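You operate a simulated robot arm through the tools that you are given. There is no shell and no other tool.

Carry out the task below with a simulated robot arm. There is one attempt and no reset: what you move stays moved.

Task
Test the yellow puck and sort it by the hardness chart.
Fine: on the anvil, slide in, plunger down; green tray if hard enough, else red tray; slide shut.

It is judged by the outcome, as a careful person would: the job done as asked, and still so three seconds after it is handed in. It fails if anything else is knocked over, pushed out of place, dropped, spilled or broken.

Robot
A 7-joint arm with a two-finger parallel gripper, fixed in place. Base frame: the origin is at the foot of the arm, x ahead of it, y to its left, z up; the work surface is at about z = 0.88. Readings come in m, degrees, newtons and seconds.
Its first joint turns from -132.0 to 132.0 degrees. Payload 3.91 kg.
Tool frame: the origin (TCP) lies between the finger pads and is the grasp point; the fingertips stand 0.03 m ahead of it; z points along the fingers, y is the line along which they close. The gripper opens to 0.11 m. The fingers are 0.02 m wide and 0.01 m thick; the gripper's body (0.048 by 0.112 m) begins 0.055 m behind the TCP.
Orientation is that of the tool frame in the base frame, as a unit quaternion [w, x, y, z]. With the fingers straight down and closing along the base's y, the tool's x points along the base's -x, its y along +y and its z along -z.

Tools
- The arm moves only by the tool send_rows. Its argument "steps" is a list of rows, each a list of 7 numbers: the shift along the base's x, y, z in m, then the turn, a rotation vector about the base's x, y, z in degrees, then the gripper command, from -1 (fully open) to 1 (shut), values between in proportion. In form: [[dx, dy, dz, rx, ry, rz, gripper], ...]. A call has 1 to 20 rows; each row shifts and turns the commanded pose from where the row before left it. Each row takes 0.2 s and may step no farther than 0.05 m and 8.6 degrees from the row before; otherwise, or with a gripper value out of range, the whole call is refused. Where a pose cannot be reached the arm comes as near as it can. A force on the tool above 90 N (or 10 N above the force at the start of the call, whichever is more), or a blocked arm, ends the call early, and 0.2 s more pass. Each finger travels about 0.108 m/s and halts on what it meets, pressing with about 36 N; the grip force reading is that of the motor and also rises with nothing between the fingers. The clock runs only during rows and for 0.2 s after the last one: add rows that do not move to give the fingers time. It gives the time, the measured TCP pose, the force on the tool (base axes), the opening and the grip force at its end, in the units of the frame above (readings bear some noise), with the torque about the TCP (base axes, N m) and any sound that the robot's microphone picked up, and new pictures: "show" is both (left out), scene, wrist or none.
- Cameras (640 x 400 px; columns grow to the right, rows downward): "scene" is fixed at [0.2114, -0.4968, 1.4515]; the picture's right is [0.82, -0.57, 0.00], its down [-0.13, -0.18, -0.98] and it looks along [0.56, 0.80, -0.22] (base axes); focal length 328 px, centre (320, 200). "wrist" rides on the gripper at [0.072, 0.017, -0.103] in the tool frame; the picture's right is [-0.23, 0.97, 0.00], its down [-0.76, -0.18, -0.62] and it looks along [-0.61, -0.14, 0.78] (tool axes); focal length 222 px, centre (320, 200). There is no depth. A picture from a camera that has moved, and an enlarged one, comes with that camera's place and axes in the base frame and with its lens. The place of the scene camera against the robot may be out by one fixed shift of up to 0.012 m in any direction.
- close_up(camera, box): a new picture of the part [left, top, right, bottom] of that camera's present view, enlarged. The clock stands still meanwhile.
- sign_off(): hands the job in; it is judged then, once.

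Nothing tells you positions but the pictures and the camera data. Unless the task says otherwise, let go and move clear before handing in.

The tools are called after "Call:" by a JSON object that holds its "fn" and its "kwargs". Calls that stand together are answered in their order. send_rows: Moves the arm, as the interface text tells. Its arguments: {"type":"object","properties":{"steps":{"type":"array","items":{"type":"array","items":{"type":"number"}}},"show":{"type":"string","enum":["both","scene","wrist","none"]}},"required":["steps"]} The other tools are called the same way: close_up (camera, box) takes an enlarged picture of a part of a camera's view; sign_off () hands the job in.

At the start:

```text
time: 0.0
tool_pos: [0.5164, 0.3322, 1.3333]
tool_rot: [0.0, 0.0, 1.0, 0.0]
force: [-0.1, 0.0, 0.6]
ft_torque: [-0.03, 0.0, -0.02]
grip_width: 0.1099
finger_force: 0.2
```

scene: 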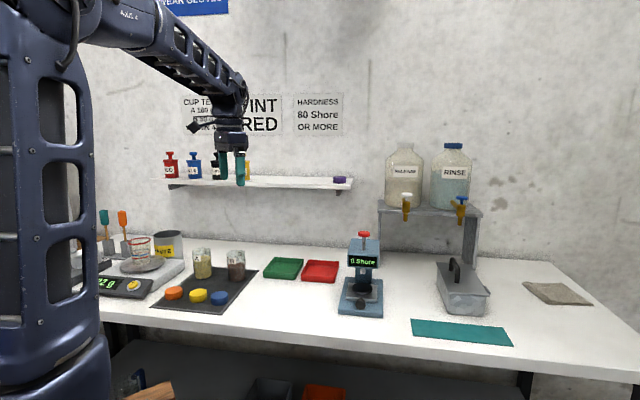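
wrist: 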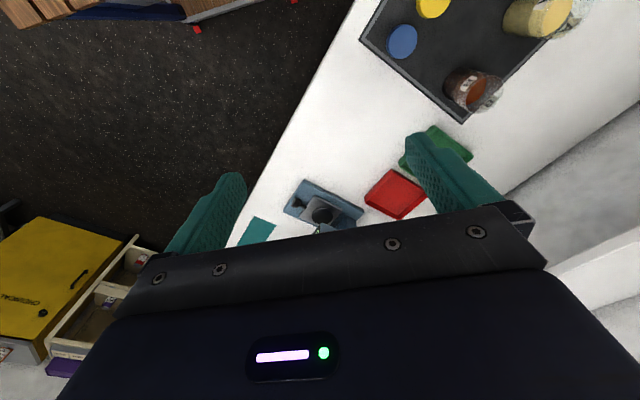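

The scene shows a tray mat with orange, yellow and blue pucks, a green and a red tray, and a hardness tester with a slide and a plunger. I'll take close-ups before I move anything.

Call:
{"fn": "close_up", "kwargs": {"camera": "scene", "box": [320, 220, 400, 330]}}

Call:
{"fn": "close_up", "kwargs": {"camera": "scene", "box": [140, 220, 360, 330]}}

Call:
{"fn": "close_up", "kwargs": {"camera": "scene", "box": [170, 80, 360, 200]}}

Call:
{"fn": "close_up", "kwargs": {"camera": "wrist", "box": [250, 100, 450, 250]}}

```text
3.64 times, centred on (360, 275) of scene
camera zoom: at [0.2114, -0.4968, 1.4515], right [0.82, -0.57, 0.0], down [-0.13, -0.18, -0.98], along [0.56, 0.8, -0.22], focal length 1192 px, centre (174, -73)
```

zoom: 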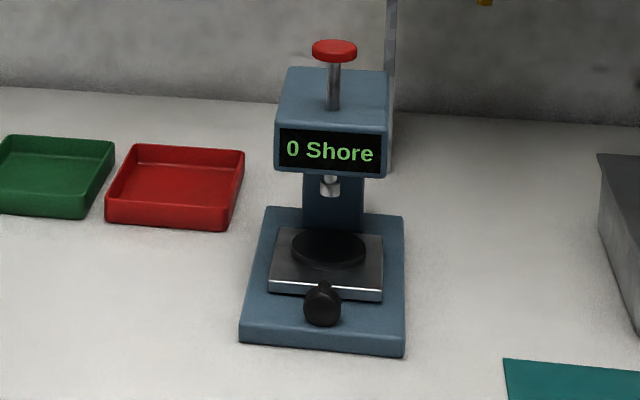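

```text
2.91 times, centred on (250, 275) of scene
camera zoom: at [0.2114, -0.4968, 1.4515], right [0.82, -0.57, 0.0], down [-0.13, -0.18, -0.98], along [0.56, 0.8, -0.22], focal length 954 px, centre (524, -18)
```

zoom: 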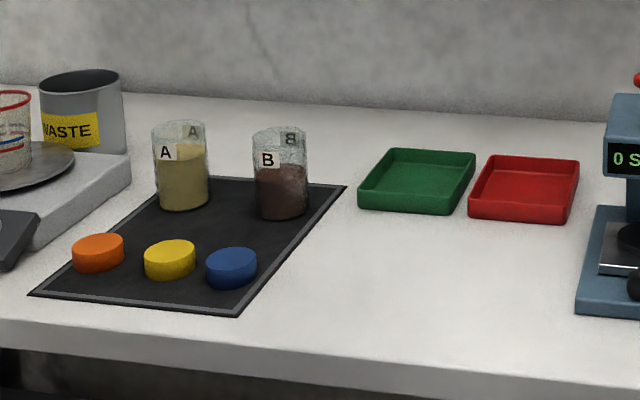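

```text
3.33 times, centred on (265, 140) of scene
camera zoom: at [0.2114, -0.4968, 1.4515], right [0.82, -0.57, 0.0], down [-0.13, -0.18, -0.98], along [0.56, 0.8, -0.22], focal length 1093 px, centre (503, 400)
```

zoom: 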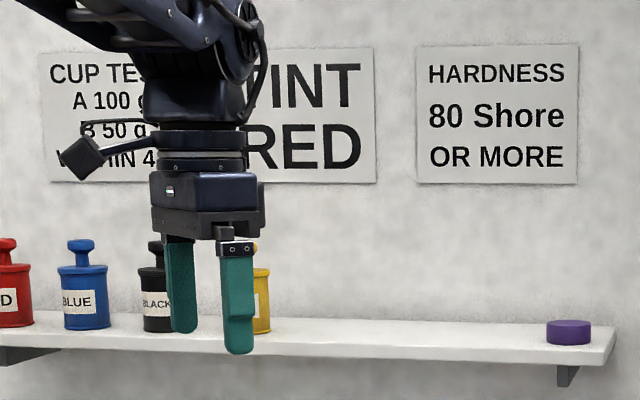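

```text
2.67 times, centred on (350, 175) of wrist
camera zoom: at [0.4432, 0.3489, 1.4366], right [0.23, 0.97, 0.0], down [0.76, -0.18, 0.62], along [0.61, -0.14, -0.78], focal length 592 px, centre (240, 267)
```

zoom: 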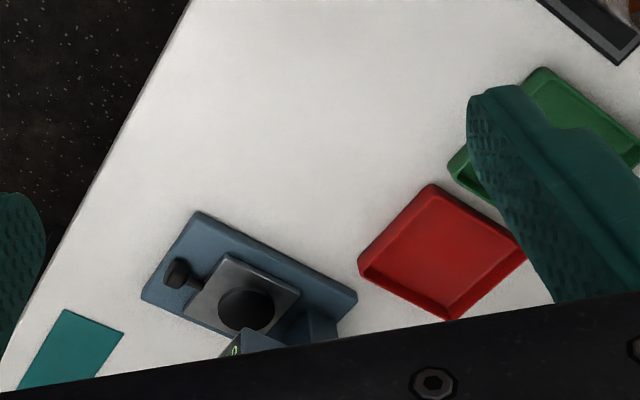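

I take the yellow puck to be near (0.46, 0.55), between its neighbours. The tester's slide is out, its knob facing toward -x-y, with the anvil near (0.90, 0.25). I'll go above the yellow puck with the gripper turned so the fingers close across the row.

Call:
{"fn": "send_rows", "kwargs": {"steps": [[-0.009, 0.036, -0.03, 0, 0, -7.5, -1], [-0.009, 0.036, -0.03, 0, 0, -7.5, -1], [-0.009, 0.036, -0.03, 0, 0, -7.5, -1], [-0.009, 0.036, -0.03, 0, 0, -7.5, -1], [-0.009, 0.036, -0.03, 0, 0, -7.5, -1], [-0.009, 0.036, -0.03, 0, 0, -7.5, -1], [0, 0, 0, 0, 0, 0, -1]], "show": "both"}}

```text
time: 1.6
tool_pos: [0.4625, 0.5467, 1.1527]
tool_rot: [0.0, 0.384, 0.923, 0.0]
force: [-0.1, 0.1, -0.3]
ft_torque: [-0.01, 0.01, -0.03]
grip_width: 0.1099
finger_force: 0.0
camera wrist: at [0.4218, 0.6106, 1.2558], right [0.85, 0.53, 0.0], down [0.41, -0.66, 0.62], along [0.33, -0.53, -0.78], focal length 222 px, centre (320, 200)
```

scene: 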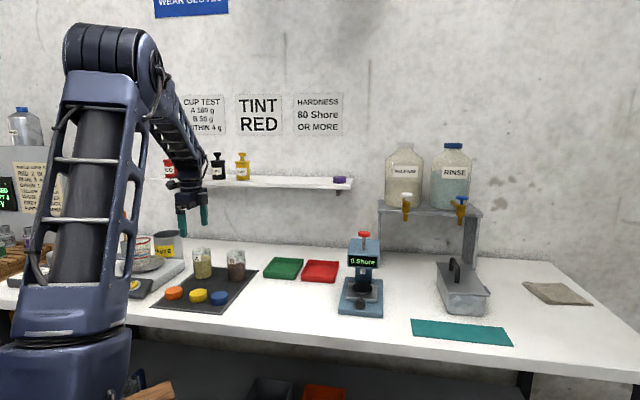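
wrist: 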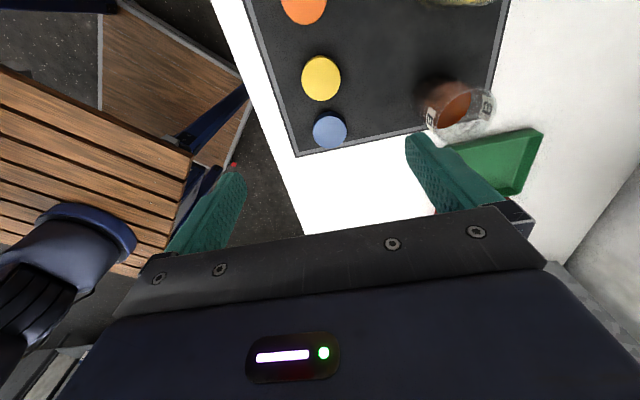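

The puck appears at about (0.4545, 0.561), and the finger axis is perpendicular to the row. I'll move down partway and check the alignment again.

Call:
{"fn": "send_rows", "kwargs": {"steps": [[-0.004, 0.007, -0.045, 0, 0, 0, -1], [-0.004, 0.007, -0.045, 0, 0, 0, -1], [0, 0, -0.045, 0, 0, 0, -1], [0, 0, 0, 0, 0, 0, -1]], "show": "both"}}

```text
time: 2.6
tool_pos: [0.4524, 0.5602, 1.0161]
tool_rot: [-0.001, 0.383, 0.924, -0.001]
force: [-0.1, -0.4, 1.2]
ft_torque: [-0.02, 0.02, -0.07]
grip_width: 0.1099
finger_force: 0.0
camera wrist: at [0.4123, 0.6237, 1.1208], right [0.85, 0.53, 0.0], down [0.41, -0.66, 0.62], along [0.33, -0.53, -0.78], focal length 222 px, centre (320, 200)
```

scene: 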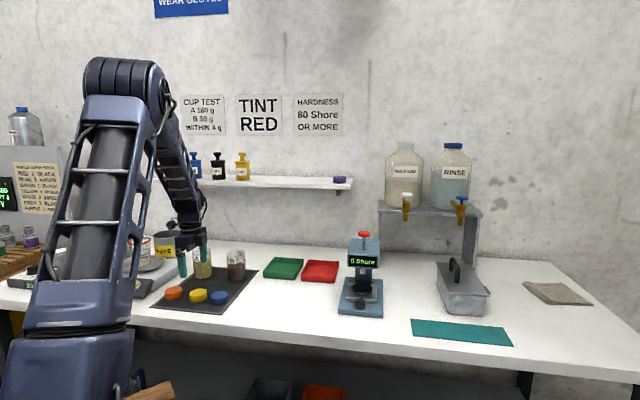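
wrist: 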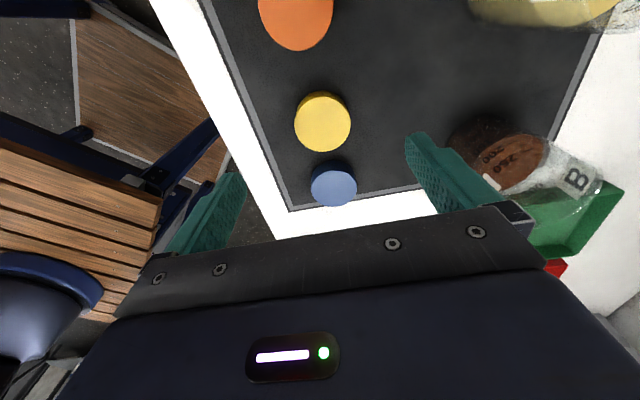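

It's aligned to within 2–3 mm. I'll descend to just above the mat and check with a close-up before gripping.

Call:
{"fn": "send_rows", "kwargs": {"steps": [[0.0, 0.002, -0.04, 0, 0, 0, -1], [0, 0, -0.035, 0, 0, 0, -1], [0, 0, -0.022, 0, 0, 0, -1], [0, 0, 0, 0, 0, 0, -1]], "show": "wrist"}}

Call:
{"fn": "close_up", "kwargs": {"camera": "scene", "box": [140, 230, 260, 320]}}

```text
time: 3.6
tool_pos: [0.4544, 0.5621, 0.9208]
tool_rot: [0.0, 0.383, 0.924, 0.0]
force: [0.0, 0.2, -0.5]
ft_torque: [0.02, 0.01, 0.01]
grip_width: 0.1101
finger_force: 0.1
camera wrist: at [0.4143, 0.6257, 1.0242], right [0.85, 0.53, 0.0], down [0.41, -0.66, 0.62], along [0.33, -0.53, -0.78], focal length 222 px, centre (320, 200)
```

wrist: 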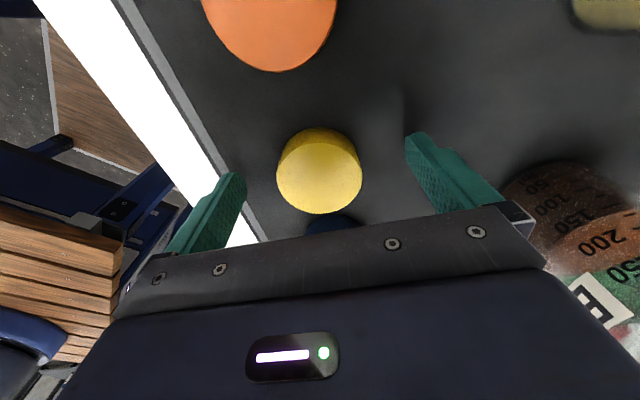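

```text
4.44 times, centred on (200, 275) of scene
camera zoom: at [0.2114, -0.4968, 1.4515], right [0.82, -0.57, 0.0], down [-0.13, -0.18, -0.98], along [0.56, 0.8, -0.22], focal length 1457 px, centre (853, -133)
```

zoom: 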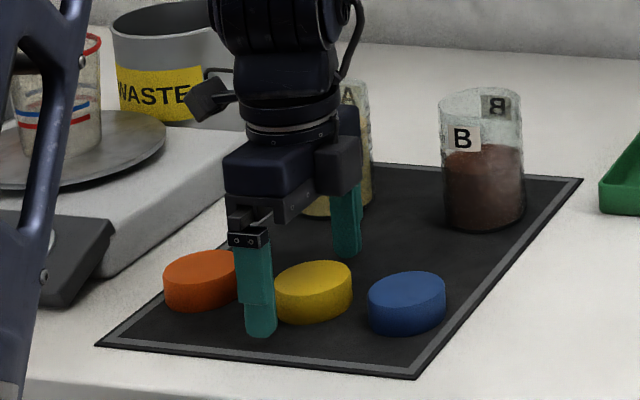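

The puck sits between the fingers. I'll go a few mm lower, centre along the pads, then close.

Call:
{"fn": "send_rows", "kwargs": {"steps": [[-0.0035, 0.0035, -0.004, 0, 0, 0, -1], [0, 0, 0, 0, 0, 0, -1], [0, 0, 0, 0, 0, 0, 0.0], [0, 0, 0, 0, 0, 0, 0.3], [0, 0, 0, 0, 0, 0, 1], [0, 0, 0, 0, 0, 0, 1], [0, 0, 0, 0, 0, 0, 1]], "show": "wrist"}}

Call:
{"fn": "close_up", "kwargs": {"camera": "scene", "box": [140, 230, 260, 320]}}

```text
time: 5.2
tool_pos: [0.4507, 0.5674, 0.9179]
tool_rot: [0.0, 0.382, 0.924, 0.0]
force: [0.1, -1.1, 0.5]
ft_torque: [0.03, 0.0, 0.02]
grip_width: 0.0538
finger_force: 35.6
camera wrist: at [0.4106, 0.6298, 1.0207], right [0.85, 0.53, 0.0], down [0.41, -0.66, 0.62], along [0.33, -0.53, -0.78], focal length 222 px, centre (320, 200)
```

wrist: 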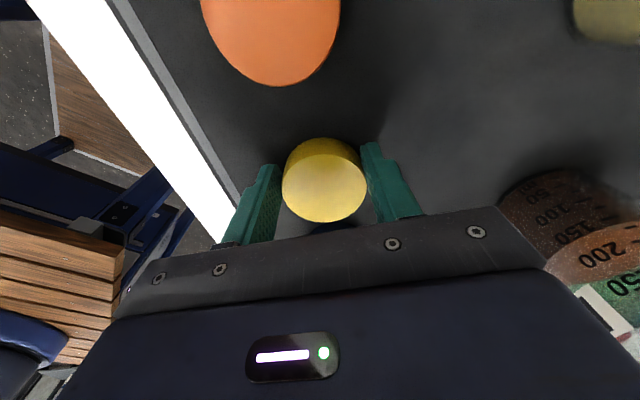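

```text
4.44 times, centred on (200, 275) of scene
camera zoom: at [0.2114, -0.4968, 1.4515], right [0.82, -0.57, 0.0], down [-0.13, -0.18, -0.98], along [0.56, 0.8, -0.22], focal length 1457 px, centre (853, -133)
```

zoom: 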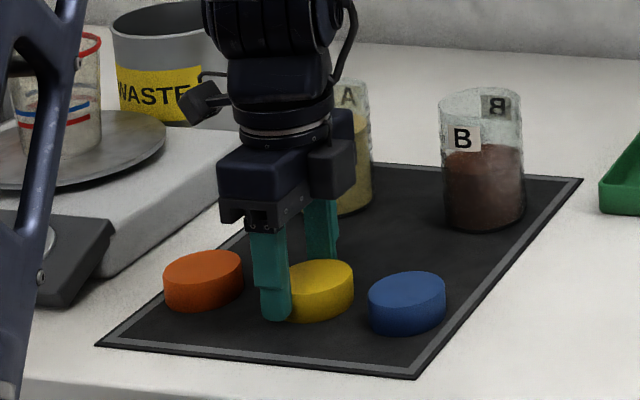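

The grip holds at 0.0538 m, but the puck may be off-centre along the pads. I'll check with a wrist close-up.

Call:
{"fn": "close_up", "kwargs": {"camera": "wrist", "box": [240, 120, 420, 240]}}

```text
3.33 times, centred on (330, 180) of wrist
camera zoom: at [0.4106, 0.6298, 1.0207], right [0.85, 0.53, 0.0], down [0.41, -0.66, 0.62], along [0.33, -0.53, -0.78], focal length 740 px, centre (287, 267)
```

zoom: 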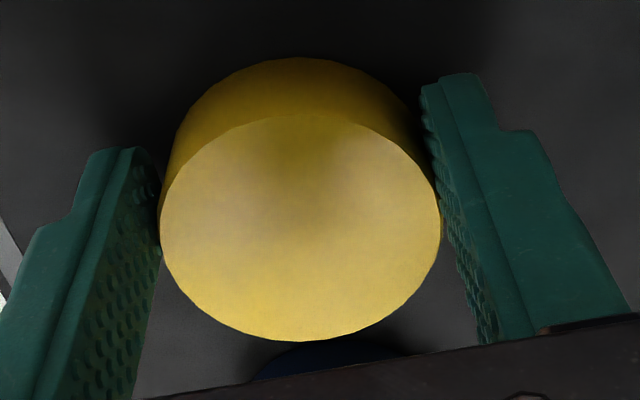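

The puck is about 6 mm off-centre along the pads, so I'll open slightly, shift and re-grip. Then I'll lift a little.

Call:
{"fn": "send_rows", "kwargs": {"steps": [[0, 0, 0, 0, 0, 0, -0.4], [0, 0, 0, 0, 0, 0, -0.4], [0.0045, -0.0045, 0, 0, 0, 0, -0.4], [0, 0, 0, 0, 0, 0, -0.4], [0, 0, 0, 0, 0, 0, 1], [0, 0, 0, 0, 0, 0, 1], [0, 0, 0, 0, 0, 0, 1]], "show": "wrist"}}

Call:
{"fn": "close_up", "kwargs": {"camera": "wrist", "box": [240, 120, 420, 240]}}

```text
time: 6.8
tool_pos: [0.4552, 0.5621, 0.9179]
tool_rot: [0.0, 0.383, 0.924, 0.0]
force: [0.5, -0.7, 0.3]
ft_torque: [-0.04, 0.01, 0.01]
grip_width: 0.0545
finger_force: 36.2
camera wrist: at [0.4148, 0.6258, 1.0209], right [0.85, 0.53, 0.0], down [0.41, -0.66, 0.62], along [0.33, -0.53, -0.78], focal length 222 px, centre (320, 200)
```

wrist: 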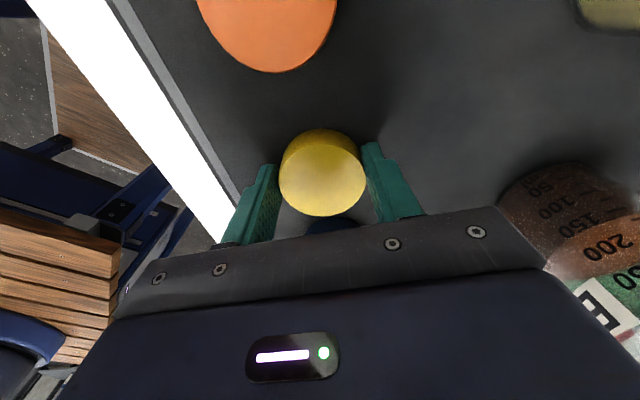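

```text
3.33 times, centred on (330, 180) of wrist
camera zoom: at [0.4148, 0.6258, 1.0209], right [0.85, 0.53, 0.0], down [0.41, -0.66, 0.62], along [0.33, -0.53, -0.78], focal length 740 px, centre (287, 267)
```

zoom: 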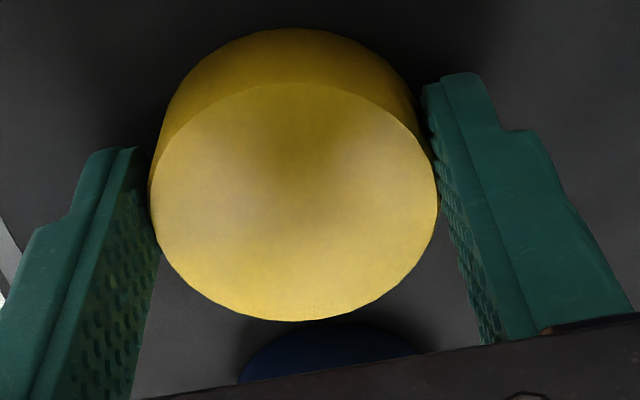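

The grip is now centred. I'll lift and carry the puck high toward the front of the tester, turning the tool so the camera side faces away from the tester's head.

Call:
{"fn": "send_rows", "kwargs": {"steps": [[0, 0, 0.03, 0, 0, 0, 1], [0, 0, 0.045, 0, 0, 0, 1], [0, 0, 0.045, 0, 0, 0, 1], [0, 0, 0.045, 0, 0, 0, 1], [0, 0, 0.045, 0, 0, 0, 1], [0, 0, 0.03, 0, 0, 0, 1]], "show": "both"}}

```text
time: 8.2
tool_pos: [0.4554, 0.5635, 1.1558]
tool_rot: [0.0, 0.382, 0.924, -0.001]
force: [0.2, -0.1, -1.7]
ft_torque: [-0.05, 0.03, 0.0]
grip_width: 0.0548
finger_force: 35.8
camera wrist: at [0.4157, 0.6274, 1.259], right [0.85, 0.53, 0.0], down [0.41, -0.66, 0.62], along [0.33, -0.53, -0.78], focal length 222 px, centre (320, 200)
```

scene: 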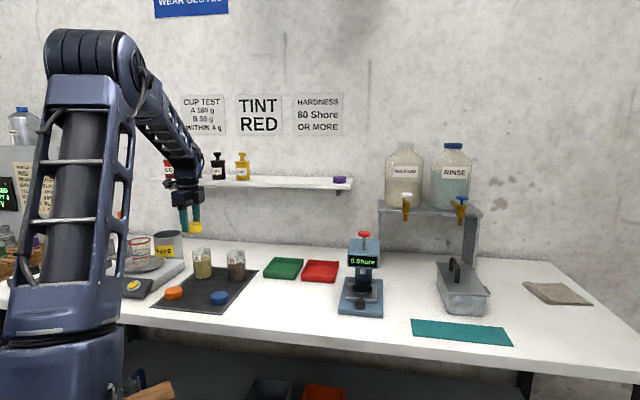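
wrist: 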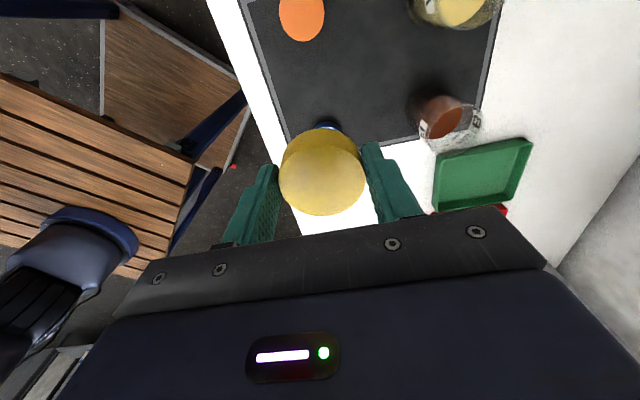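

The puck is lifted and held. Next I'll carry it toward the tester front at about z = 1.25, rotating +90° along the way.

Call:
{"fn": "send_rows", "kwargs": {"steps": [[0.0288, -0.0343, 0.008, 0, 0, 7.5, 1], [0.0288, -0.0343, 0.008, 0, 0, 7.5, 1], [0.0288, -0.0343, 0.008, 0, 0, 7.5, 1], [0.0288, -0.0343, 0.008, 0, 0, 7.5, 1], [0.0288, -0.0343, 0.008, 0, 0, 7.5, 1], [0.0288, -0.0343, 0.008, 0, 0, 7.5, 1], [0.0288, -0.0343, 0.008, 0, 0, 7.5, 1], [0.0288, -0.0343, 0.008, 0, 0, 7.5, 1], [0.0288, -0.0343, 0.008, 0, 0, 7.5, 1], [0.0288, -0.0343, 0.008, 0, 0, 7.5, 1], [0.0288, -0.0343, 0.008, 0, 0, 7.5, 1], [0.0288, -0.0343, 0.008, 0, 0, 7.5, 1], [0, 0, 0, 0, 0, 0, 1]], "show": "both"}}

```text
time: 11.0
tool_pos: [0.8016, 0.1512, 1.2548]
tool_rot: [0.0, -0.384, 0.923, 0.001]
force: [0.3, -0.1, -0.8]
ft_torque: [-0.04, 0.0, 0.02]
grip_width: 0.0545
finger_force: 35.1
camera wrist: at [0.7374, 0.1112, 1.3568], right [-0.53, 0.85, 0.0], down [0.66, 0.41, 0.62], along [0.53, 0.33, -0.78], focal length 222 px, centre (320, 200)
```

scene: 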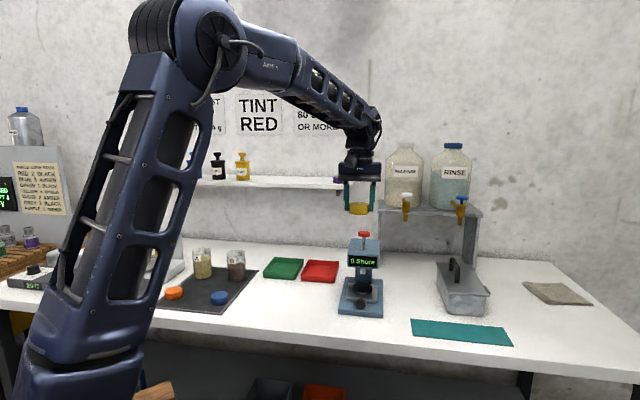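
wrist: 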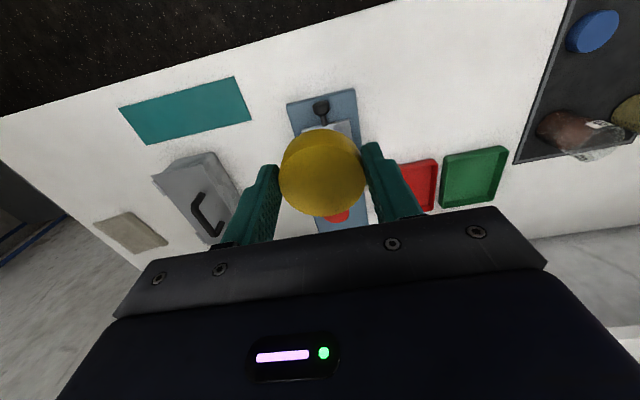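

The tool orientation was reached and the tester's axis runs at about 45°, matching the tool. I'll shift sideways at this height for an unobstructed view of the anvil, head and plunger.

Call:
{"fn": "send_rows", "kwargs": {"steps": [[0.01, 0.04, 0, 0, 0, 0, 1], [0.01, 0.04, 0, 0, 0, 0, 1], [0.01, 0.04, 0, 0, 0, 0, 1], [0.01, 0.04, 0, 0, 0, 0, 1], [0.01, 0.04, 0, 0, 0, 0, 1], [0, 0, 0, 0, 0, 0, 1]], "show": "both"}}

Call:
{"fn": "close_up", "kwargs": {"camera": "wrist", "box": [200, 20, 330, 180]}}

```text
time: 12.4
tool_pos: [0.8532, 0.3522, 1.2521]
tool_rot: [0.0, -0.382, 0.924, -0.001]
force: [0.4, -0.8, -2.0]
ft_torque: [-0.03, 0.01, 0.0]
grip_width: 0.0546
finger_force: 36.3
camera wrist: at [0.7891, 0.3141, 1.3554], right [-0.53, 0.85, 0.0], down [0.66, 0.41, 0.62], along [0.53, 0.33, -0.78], focal length 222 px, centre (320, 200)
```

scene: 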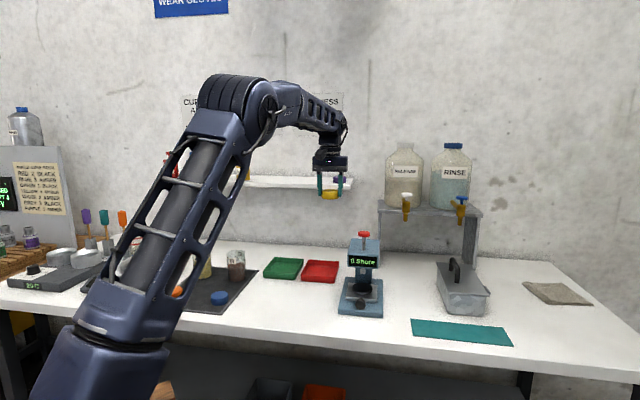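
wrist: 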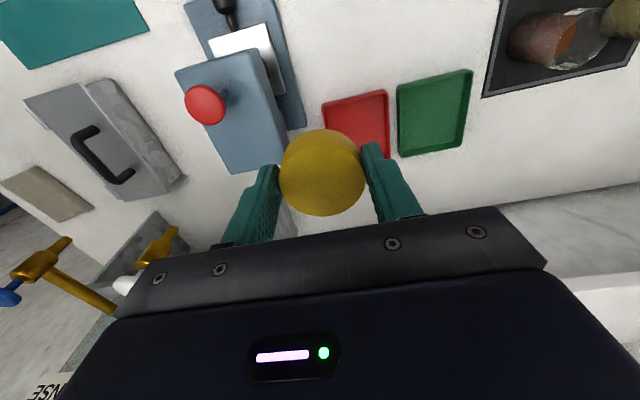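

```text
2.50 times, centred on (265, 100) of wrist
camera zoom: at [0.7891, 0.3141, 1.3554], right [-0.53, 0.85, 0.0], down [0.66, 0.41, 0.62], along [0.53, 0.33, -0.78], focal length 555 px, centre (458, 450)
```

zoom: 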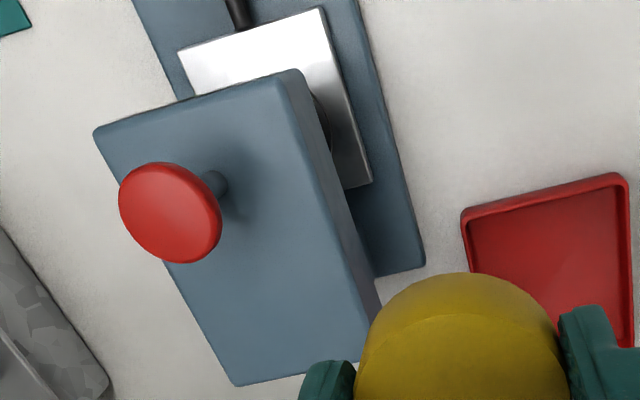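

The slide is currently in, since the plate is centred under the plunger at about (0.909, 0.247). I need to pull it out by the knob at about (0.844, 0.181, 0.915) before loading. I'll park the puck on the clear table near (0.72, 0.36) first.

Call:
{"fn": "send_rows", "kwargs": {"steps": [[-0.0444, 0.0027, 0, 0, 0, 0, 1], [-0.0444, 0.0027, 0, 0, 0, 0, 1], [-0.0444, 0.0027, 0, 0, 0, 0, 1], [0, 0, -0.048, 0, 0, 0, 1], [0, 0, -0.048, 0, 0, 0, 1], [0, 0, -0.048, 0, 0, 0, 1], [0, 0, -0.048, 0, 0, 0, 1], [0, 0, -0.048, 0, 0, 0, 1], [0, 0, -0.048, 0, 0, 0, 1], [0, 0, 0, 0, 0, 0, 1]], "show": "both"}}

Call:
{"fn": "close_up", "kwargs": {"camera": "scene", "box": [220, 220, 400, 330]}}

```text
time: 14.6
tool_pos: [0.7177, 0.3614, 0.9609]
tool_rot: [-0.001, -0.383, 0.924, 0.0]
force: [-0.9, -0.4, 0.4]
ft_torque: [-0.02, 0.0, 0.0]
grip_width: 0.0547
finger_force: 35.6
camera wrist: at [0.6529, 0.3209, 1.0648], right [-0.53, 0.85, 0.0], down [0.66, 0.41, 0.62], along [0.53, 0.33, -0.78], focal length 222 px, centre (320, 200)
```

scene: 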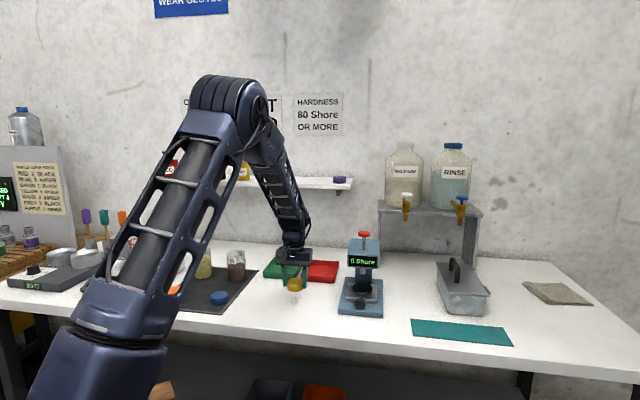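
wrist: 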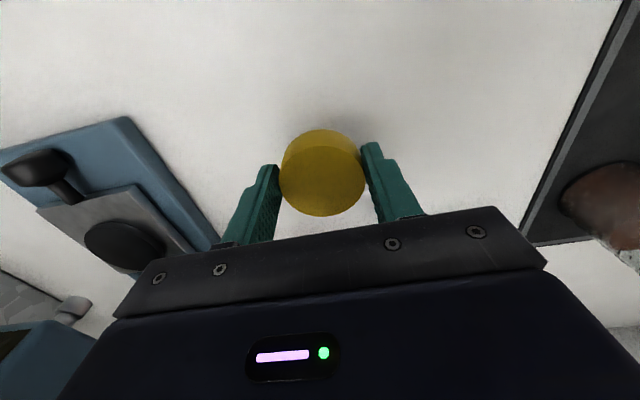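

```text
3.56 times, centred on (310, 275) of scene
camera zoom: at [0.2114, -0.4968, 1.4515], right [0.82, -0.57, 0.0], down [-0.13, -0.18, -0.98], along [0.56, 0.8, -0.22], focal length 1166 px, centre (356, -67)
```

zoom: 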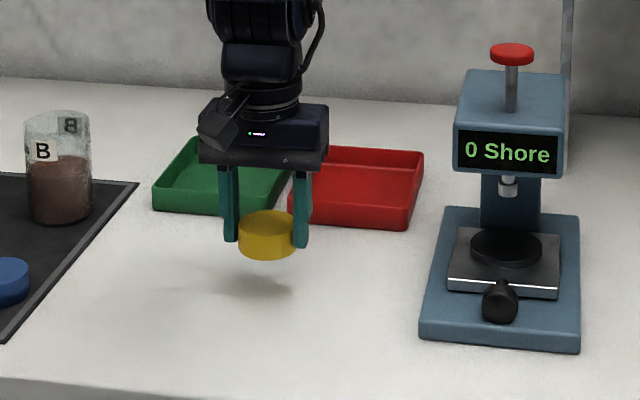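

The spot is clear. I'll lower the puck to the table and release it.

Call:
{"fn": "send_rows", "kwargs": {"steps": [[0, 0, -0.03, 0, 0, 0, 1], [0, 0, -0.012, 0, 0, 0, 1], [0, 0, -0.003, 0, 0, 0, 1], [0, 0, 0, 0, 0, 0, 1]], "show": "wrist"}}

Call:
{"fn": "close_up", "kwargs": {"camera": "scene", "box": [250, 240, 330, 310]}}

```text
time: 15.6
tool_pos: [0.7181, 0.3605, 0.9187]
tool_rot: [0.0, -0.382, 0.924, 0.0]
force: [-0.2, 0.8, -0.4]
ft_torque: [-0.02, 0.0, -0.03]
grip_width: 0.0547
finger_force: 35.8
camera wrist: at [0.6535, 0.3204, 1.0222], right [-0.53, 0.85, 0.0], down [0.66, 0.41, 0.62], along [0.53, 0.33, -0.78], focal length 222 px, centre (320, 200)
```

wrist: 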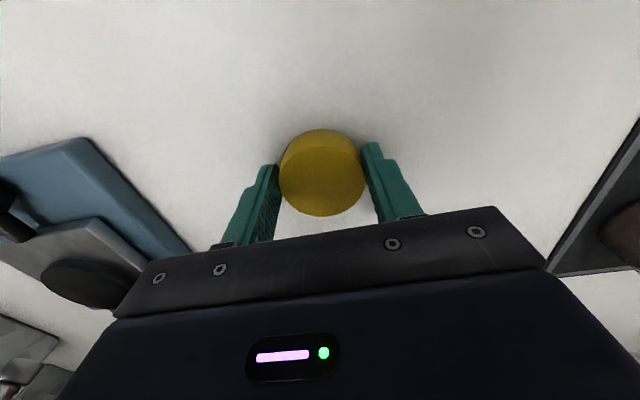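

```text
5.71 times, centred on (290, 275) of scene
camera zoom: at [0.2114, -0.4968, 1.4515], right [0.82, -0.57, 0.0], down [-0.13, -0.18, -0.98], along [0.56, 0.8, -0.22], focal length 1873 px, centre (491, -229)
```

zoom: 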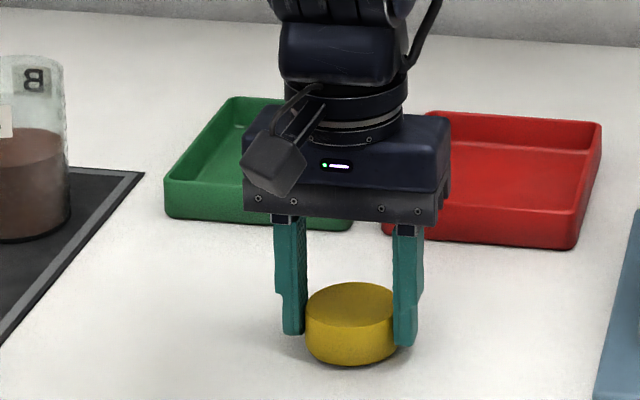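

The puck is at or just above the table. I'll ease down 1–2 mm while watching the force, then open.

Call:
{"fn": "send_rows", "kwargs": {"steps": [[0, 0, -0.001, 0, 0, 0, 1], [0, 0, -0.001, 0, 0, 0, 1], [0, 0, 0, 0, 0, 0, 1]], "show": "none"}}

```text
time: 16.4
tool_pos: [0.7172, 0.3597, 0.9184]
tool_rot: [-0.001, -0.383, 0.924, 0.001]
force: [-1.2, 0.3, -0.2]
ft_torque: [-0.01, -0.01, -0.02]
grip_width: 0.0546
finger_force: 36.0
```

Call:
{"fn": "send_rows", "kwargs": {"steps": [[0, 0, -0.001, 0, 0, 0, 1], [0, 0, -0.001, 0, 0, 0, 1], [0, 0, 0, 0, 0, 0, 1]], "show": "none"}}

```text
time: 17.2
tool_pos: [0.7176, 0.3602, 0.9154]
tool_rot: [0.001, -0.383, 0.924, 0.0]
force: [-0.2, 0.2, -0.2]
ft_torque: [0.02, 0.02, 0.0]
grip_width: 0.0546
finger_force: 36.2
```

Call:
{"fn": "send_rows", "kwargs": {"steps": [[0, 0, -0.001, 0, 0, 0, 1], [0, 0, -0.001, 0, 0, 0, 1], [0, 0, 0, 0, 0, 0, 1]], "show": "none"}}

Call:
{"fn": "close_up", "kwargs": {"camera": "scene", "box": [260, 265, 320, 305]}}

```text
time: 18.0
tool_pos: [0.7173, 0.3608, 0.9156]
tool_rot: [0.001, -0.383, 0.924, 0.001]
force: [-2.4, 4.6, 24.2]
ft_torque: [0.35, 0.19, 0.06]
grip_width: 0.0547
finger_force: 36.1
```

```text
10.00 times, centred on (290, 285) of scene
camera zoom: at [0.2114, -0.4968, 1.4515], right [0.82, -0.57, 0.0], down [-0.13, -0.18, -0.98], along [0.56, 0.8, -0.22], focal length 3278 px, centre (620, -650)
```

zoom: 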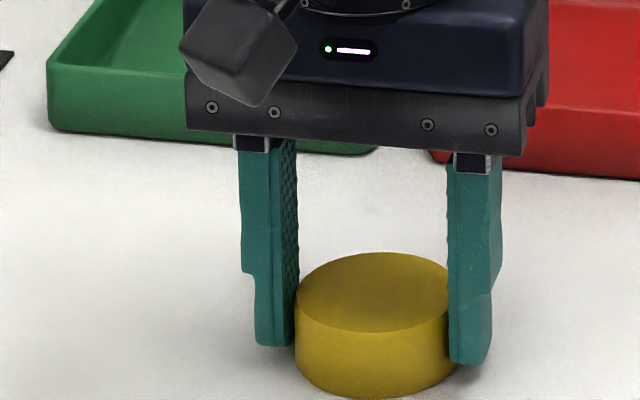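

The puck touches the table at TCP z ≈ 0.9155. I'll unload by 1 mm, open, and rise straight up.

Call:
{"fn": "send_rows", "kwargs": {"steps": [[0, 0, 0.001, 0, 0, 0, 1], [0, 0, 0, 0, 0, 0, 0.0], [0, 0, 0, 0, 0, 0, -0.4], [0, 0, 0, 0, 0, 0, -0.6], [0, 0, 0, 0, 0, 0, -0.6], [0, 0, 0.03, 0, 0, 0, -0.6], [0, 0, 0.045, 0, 0, 0, -0.6], [0, 0, 0.045, 0, 0, 0, -0.6], [0, 0, 0.045, 0, 0, 0, -0.6], [0, 0, 0, 0, 0, 0, -0.6]], "show": "both"}}

Call:
{"fn": "close_up", "kwargs": {"camera": "wrist", "box": [0, 0, 400, 250]}}

```text
time: 20.2
tool_pos: [0.7187, 0.3594, 1.0796]
tool_rot: [0.0, -0.383, 0.924, 0.0]
force: [-1.3, -0.1, -0.2]
ft_torque: [-0.03, -0.03, -0.02]
grip_width: 0.0882
finger_force: 0.0
camera wrist: at [0.6539, 0.3198, 1.1829], right [-0.53, 0.85, 0.0], down [0.66, 0.41, 0.62], along [0.53, 0.33, -0.78], focal length 222 px, centre (320, 200)
```

scene: 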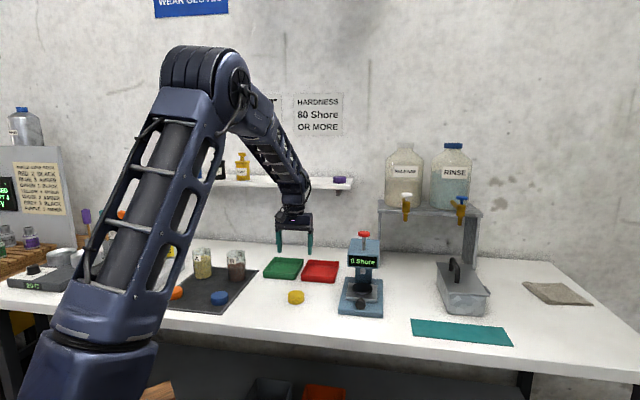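
wrist: 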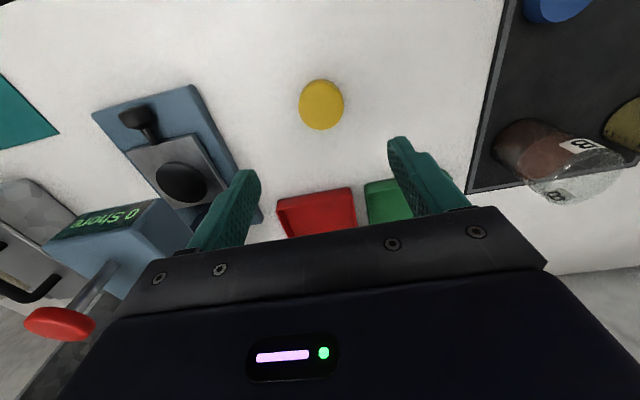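

```text
1.60 times, centred on (200, 125) of wrist
camera zoom: at [0.6539, 0.3198, 1.1829], right [-0.53, 0.85, 0.0], down [0.66, 0.41, 0.62], along [0.53, 0.33, -0.78], focal length 355 px, centre (512, 320)
```

zoom: 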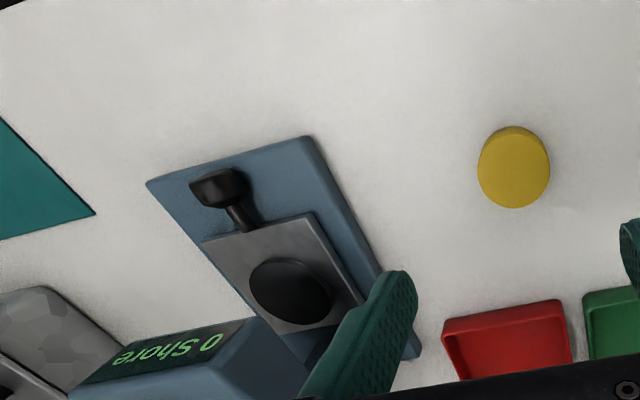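

The puck is parked at (0.718, 0.360). The knob is clearly visible at about (0.844, 0.183). I'll come round the front of the tester and line up over the knob.

Call:
{"fn": "send_rows", "kwargs": {"steps": [[0.0105, -0.04, 0, 0, 0, 0, -0.6], [0.0105, -0.04, 0, 0, 0, 0, -0.6], [0.0105, -0.04, 0, 0, 0, 0, -0.6], [0.0105, -0.04, 0, 0, 0, 0, -0.6], [0.025, -0.0255, 0, 0, 0, 0, -0.6], [0.025, -0.0255, 0, 0, 0, 0, -0.6], [0.033, 0.033, 0, 0, 0, 0, -0.6], [0, 0, -0.04, 0, 0, 0, -0.6], [0, 0, -0.04, 0, 0, 0, -0.6], [0, 0, 0, 0, 0, 0, -0.6]], "show": "both"}}

Call:
{"fn": "close_up", "kwargs": {"camera": "scene", "box": [310, 210, 420, 330]}}

```text
time: 22.4
tool_pos: [0.8428, 0.1809, 0.9979]
tool_rot: [-0.001, -0.383, 0.924, 0.0]
force: [0.1, -0.7, -0.4]
ft_torque: [0.0, -0.04, -0.05]
grip_width: 0.0882
finger_force: 0.1
camera wrist: at [0.7783, 0.1413, 1.1021], right [-0.53, 0.85, 0.0], down [0.66, 0.41, 0.62], along [0.53, 0.33, -0.78], focal length 222 px, centre (320, 200)
```

scene: 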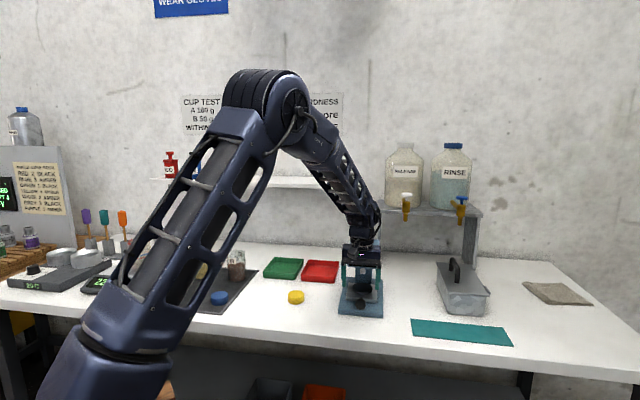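
wrist: 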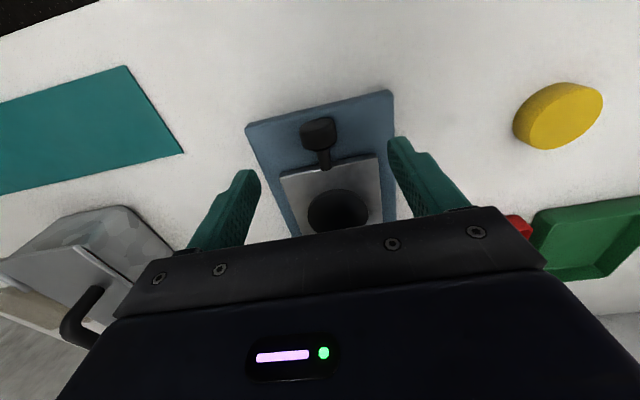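

```text
3.33 times, centred on (365, 270) of scene
camera zoom: at [0.2114, -0.4968, 1.4515], right [0.82, -0.57, 0.0], down [-0.13, -0.18, -0.98], along [0.56, 0.8, -0.22], focal length 1093 px, centre (170, -33)
```

zoom: 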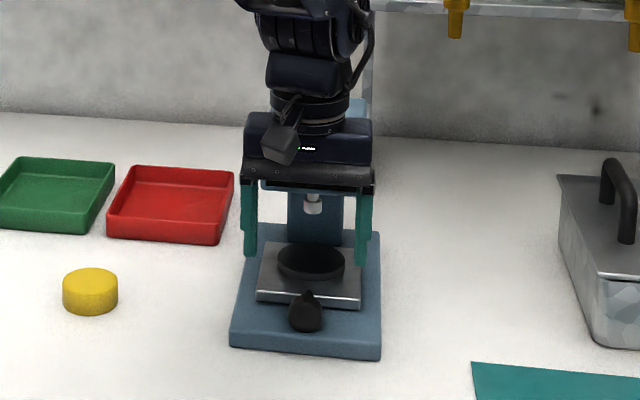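

The fingers straddle the knob and are aligned to within about 2 mm. I'll descend to knob height.

Call:
{"fn": "send_rows", "kwargs": {"steps": [[0, -0.001, -0.03, 0, 0, 0, -0.6], [0, 0, -0.022, 0, 0, 0, -0.6], [0, 0, -0.01, 0, 0, 0, -0.6], [0, 0, 0, 0, 0, 0, -0.6]], "show": "wrist"}}

Call:
{"fn": "close_up", "kwargs": {"camera": "scene", "box": [320, 240, 410, 330]}}

Call:
{"fn": "close_up", "kwargs": {"camera": "wrist", "box": [220, 90, 440, 230]}}

```text
time: 23.4
tool_pos: [0.8435, 0.1816, 0.938]
tool_rot: [0.0, -0.382, 0.924, 0.0]
force: [0.5, -0.3, -0.1]
ft_torque: [-0.05, 0.04, -0.02]
grip_width: 0.0879
finger_force: 0.1
camera wrist: at [0.7793, 0.1414, 1.0408], right [-0.53, 0.85, 0.0], down [0.66, 0.41, 0.62], along [0.53, 0.33, -0.78], focal length 222 px, centre (320, 200)
```

wrist: 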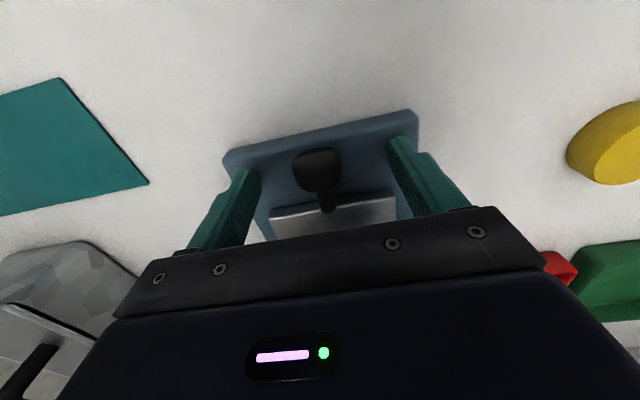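

```text
4.44 times, centred on (365, 285) of scene
camera zoom: at [0.2114, -0.4968, 1.4515], right [0.82, -0.57, 0.0], down [-0.13, -0.18, -0.98], along [0.56, 0.8, -0.22], focal length 1457 px, centre (120, -178)
```

zoom: 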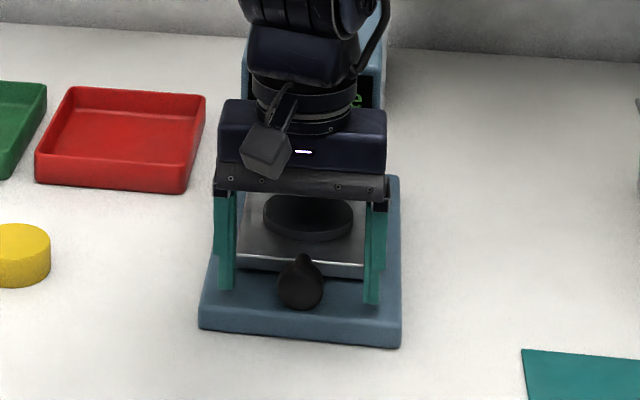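

```text
2.86 times, centred on (330, 160) of wrist
camera zoom: at [0.7793, 0.1414, 1.0408], right [-0.53, 0.85, 0.0], down [0.66, 0.41, 0.62], along [0.53, 0.33, -0.78], focal length 635 px, centre (291, 314)
```

zoom: 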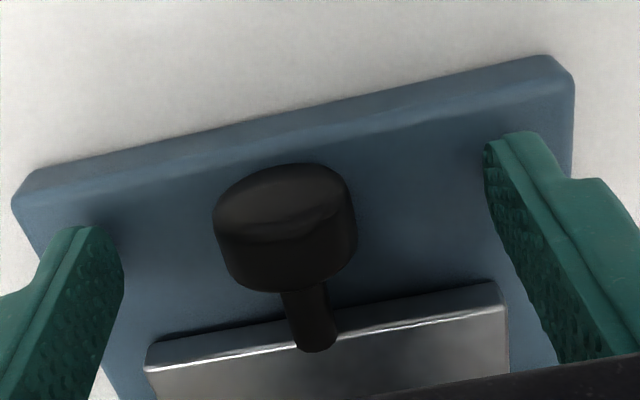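

The knob is centred between the fingertips. I'll close on it gently.

Call:
{"fn": "send_rows", "kwargs": {"steps": [[0.001, -0.001, 0, 0, 0, 0, -0.2], [0, 0, 0, 0, 0, 0, 0.2], [0, 0, 0, 0, 0, 0, 0.6], [0, 0, 0, 0, 0, 0, 1], [0, 0, 0, 0, 0, 0, 1], [0, 0, 0, 0, 0, 0, 1]], "show": "wrist"}}

Call:
{"fn": "close_up", "kwargs": {"camera": "wrist", "box": [220, 90, 440, 230]}}

```text
time: 24.8
tool_pos: [0.8442, 0.1797, 0.9384]
tool_rot: [0.0, -0.383, 0.924, 0.0]
force: [-3.3, 1.1, -0.4]
ft_torque: [0.05, 0.04, 0.0]
grip_width: 0.0318
finger_force: 44.9
camera wrist: at [0.7802, 0.1401, 1.0412], right [-0.53, 0.85, 0.0], down [0.66, 0.41, 0.62], along [0.53, 0.33, -0.78], focal length 222 px, centre (320, 200)
```

wrist: 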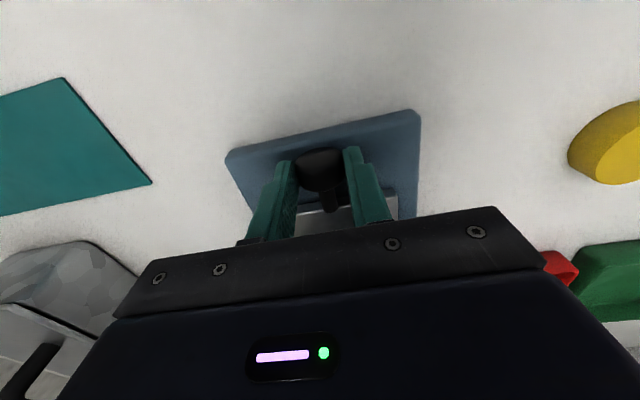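

```text
2.86 times, centred on (330, 160) of wrist
camera zoom: at [0.7802, 0.1401, 1.0412], right [-0.53, 0.85, 0.0], down [0.66, 0.41, 0.62], along [0.53, 0.33, -0.78], focal length 635 px, centre (291, 314)
```

zoom: 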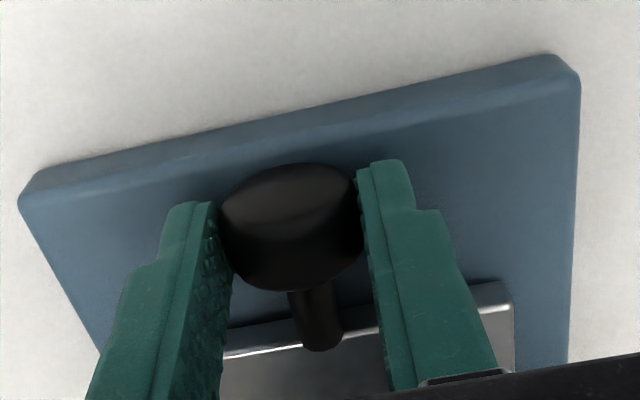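

The knob is gripped at 0.032 m. I'll pull the slide out along (-x, -y) in small steps while watching the force.

Call:
{"fn": "send_rows", "kwargs": {"steps": [[-0.005, -0.005, 0, 0, 0, 0, 1], [-0.007, -0.007, 0, 0, 0, 0, 1], [-0.007, -0.007, 0, 0, 0, 0, 1], [0, 0, 0, 0, 0, 0, 1]], "show": "wrist"}}

Call:
{"fn": "close_up", "kwargs": {"camera": "scene", "box": [320, 240, 410, 330]}}

```text
time: 25.8
tool_pos: [0.8258, 0.1607, 0.938]
tool_rot: [0.001, -0.383, 0.924, 0.0]
force: [0.7, -1.3, -0.5]
ft_torque: [-0.05, -0.09, 0.13]
grip_width: 0.0313
finger_force: 44.9
camera wrist: at [0.7614, 0.1214, 1.0412], right [-0.53, 0.85, 0.0], down [0.66, 0.41, 0.62], along [0.53, 0.33, -0.78], focal length 222 px, centre (320, 200)
```

wrist: 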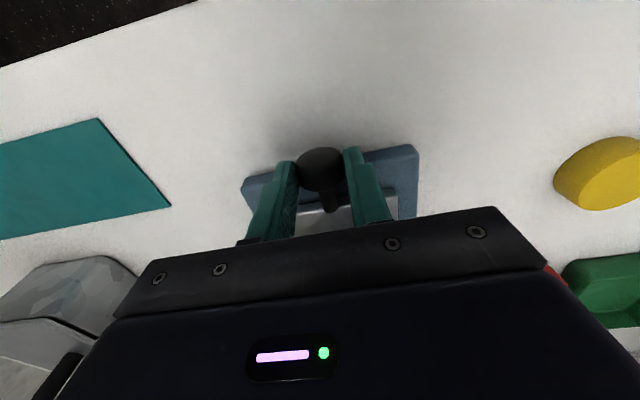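

```text
4.44 times, centred on (365, 285) of scene
camera zoom: at [0.2114, -0.4968, 1.4515], right [0.82, -0.57, 0.0], down [-0.13, -0.18, -0.98], along [0.56, 0.8, -0.22], focal length 1457 px, centre (120, -178)
```

zoom: 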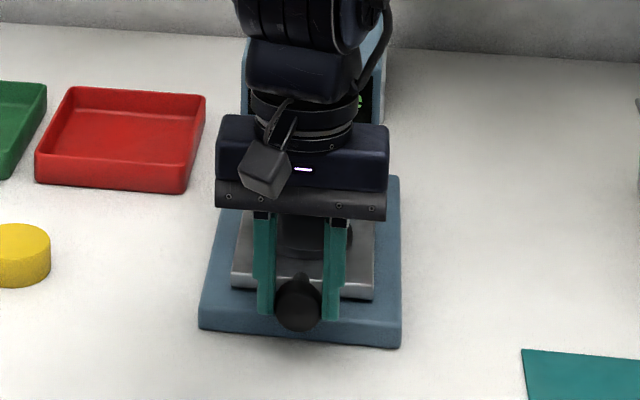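

The slide moves freely and the base stays put. I'll continue pulling.

Call:
{"fn": "send_rows", "kwargs": {"steps": [[-0.007, -0.007, 0, 0, 0, 0, 1], [-0.007, -0.007, 0, 0, 0, 0, 1], [-0.007, -0.007, 0, 0, 0, 0, 1], [0, 0, 0, 0, 0, 0, 1]], "show": "none"}}

Call:
{"fn": "close_up", "kwargs": {"camera": "scene", "box": [320, 240, 410, 330]}}

```text
time: 26.8
tool_pos: [0.8046, 0.1408, 0.9382]
tool_rot: [0.001, -0.382, 0.924, 0.0]
force: [9.2, -9.3, 10.7]
ft_torque: [-0.32, -0.23, -0.09]
grip_width: 0.0313
finger_force: 45.1
```

```text
4.44 times, centred on (365, 285) of scene
camera zoom: at [0.2114, -0.4968, 1.4515], right [0.82, -0.57, 0.0], down [-0.13, -0.18, -0.98], along [0.56, 0.8, -0.22], focal length 1457 px, centre (120, -178)
```

zoom: 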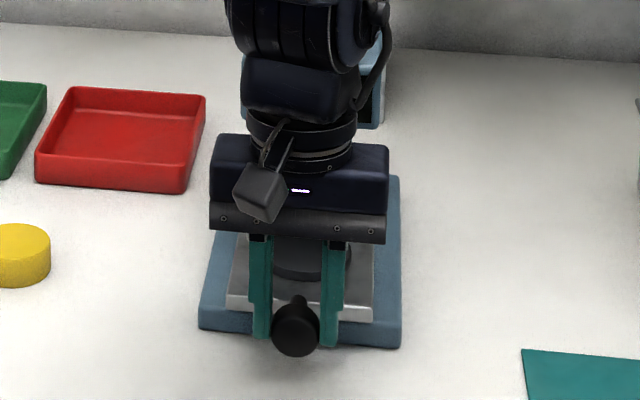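

There's a slight lateral force, so the slide's axis is a touch off 45°. I'll correct for that and continue.

Call:
{"fn": "send_rows", "kwargs": {"steps": [[0.001, -0.001, 0.0005, 0, 0, 0, 1], [-0.004, -0.005, 0, 0, 0, 0, 1], [-0.004, -0.005, 0, 0, 0, 0, 1], [0, 0, 0, 0, 0, 0, 1]], "show": "wrist"}}

Call:
{"fn": "close_up", "kwargs": {"camera": "scene", "box": [320, 240, 410, 330]}}

```text
time: 27.8
tool_pos: [0.7964, 0.131, 0.9392]
tool_rot: [-0.002, -0.383, 0.924, 0.001]
force: [-14.3, 13.9, -9.0]
ft_torque: [0.7, 0.25, 0.04]
grip_width: 0.0315
finger_force: 44.5
camera wrist: at [0.732, 0.0913, 1.0414], right [-0.53, 0.85, 0.0], down [0.67, 0.41, 0.62], along [0.53, 0.33, -0.78], focal length 222 px, centre (320, 200)
```

wrist: 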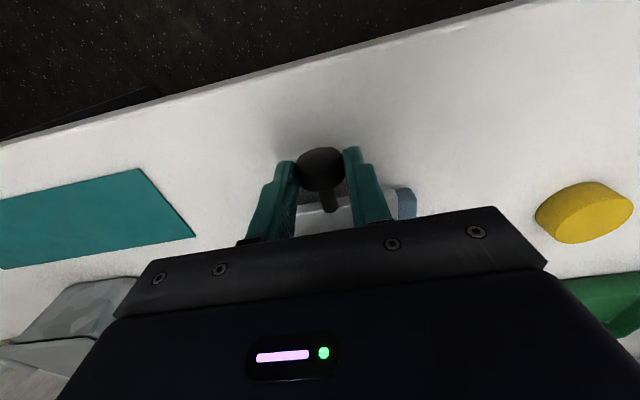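

```text
4.44 times, centred on (365, 285) of scene
camera zoom: at [0.2114, -0.4968, 1.4515], right [0.82, -0.57, 0.0], down [-0.13, -0.18, -0.98], along [0.56, 0.8, -0.22], focal length 1457 px, centre (120, -178)
```

zoom: 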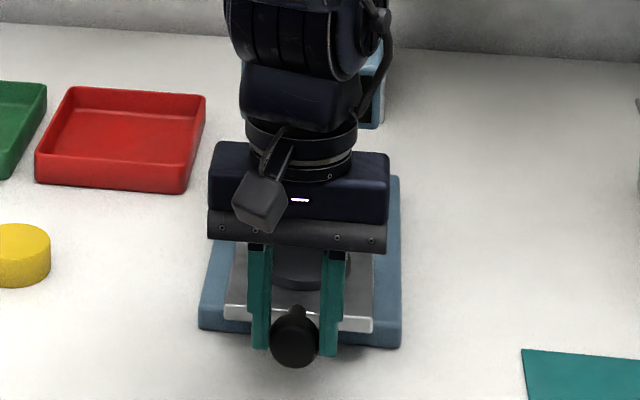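

I slightly overcorrected. I'll trim back and continue pulling along 45°.

Call:
{"fn": "send_rows", "kwargs": {"steps": [[-0.0009, 0.0009, -0.0003, 0, 0, 0, 1], [-0.005, -0.005, 0, 0, 0, 0, 1], [-0.005, -0.005, 0, 0, 0, 0, 1], [0, 0, 0, 0, 0, 0, 1]], "show": "none"}}

Call:
{"fn": "close_up", "kwargs": {"camera": "scene", "box": [320, 240, 410, 330]}}

```text
time: 28.8
tool_pos: [0.785, 0.12, 0.9394]
tool_rot: [0.0, -0.383, 0.924, 0.001]
force: [-13.6, 13.8, -6.6]
ft_torque: [0.17, 0.52, 0.08]
grip_width: 0.0314
finger_force: 44.9
```

```text
4.44 times, centred on (365, 285) of scene
camera zoom: at [0.2114, -0.4968, 1.4515], right [0.82, -0.57, 0.0], down [-0.13, -0.18, -0.98], along [0.56, 0.8, -0.22], focal length 1457 px, centre (120, -178)
```

zoom: 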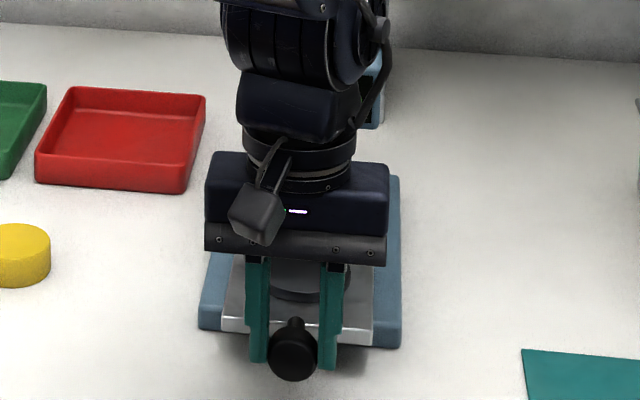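

The slide is about 84 mm out and has no stop yet. I'll trim the lateral force and pull a bit more.

Call:
{"fn": "send_rows", "kwargs": {"steps": [[-0.0007, 0.0007, -0.0003, 0, 0, 0, 1], [-0.003, -0.003, 0, 0, 0, 0, 1], [-0.003, -0.003, 0, 0, 0, 0, 1], [0, 0, 0, 0, 0, 0, 1]], "show": "none"}}

Call:
{"fn": "close_up", "kwargs": {"camera": "scene", "box": [320, 240, 410, 330]}}

```text
time: 29.8
tool_pos: [0.7778, 0.1131, 0.9386]
tool_rot: [0.0, -0.383, 0.924, 0.001]
force: [-2.3, 4.0, -5.4]
ft_torque: [0.46, -0.39, -0.06]
grip_width: 0.0317
finger_force: 45.1
```

```text
4.44 times, centred on (365, 285) of scene
camera zoom: at [0.2114, -0.4968, 1.4515], right [0.82, -0.57, 0.0], down [-0.13, -0.18, -0.98], along [0.56, 0.8, -0.22], focal length 1457 px, centre (120, -178)
```

zoom: 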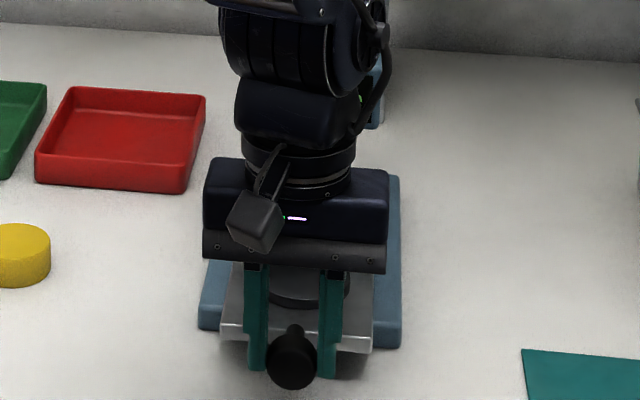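

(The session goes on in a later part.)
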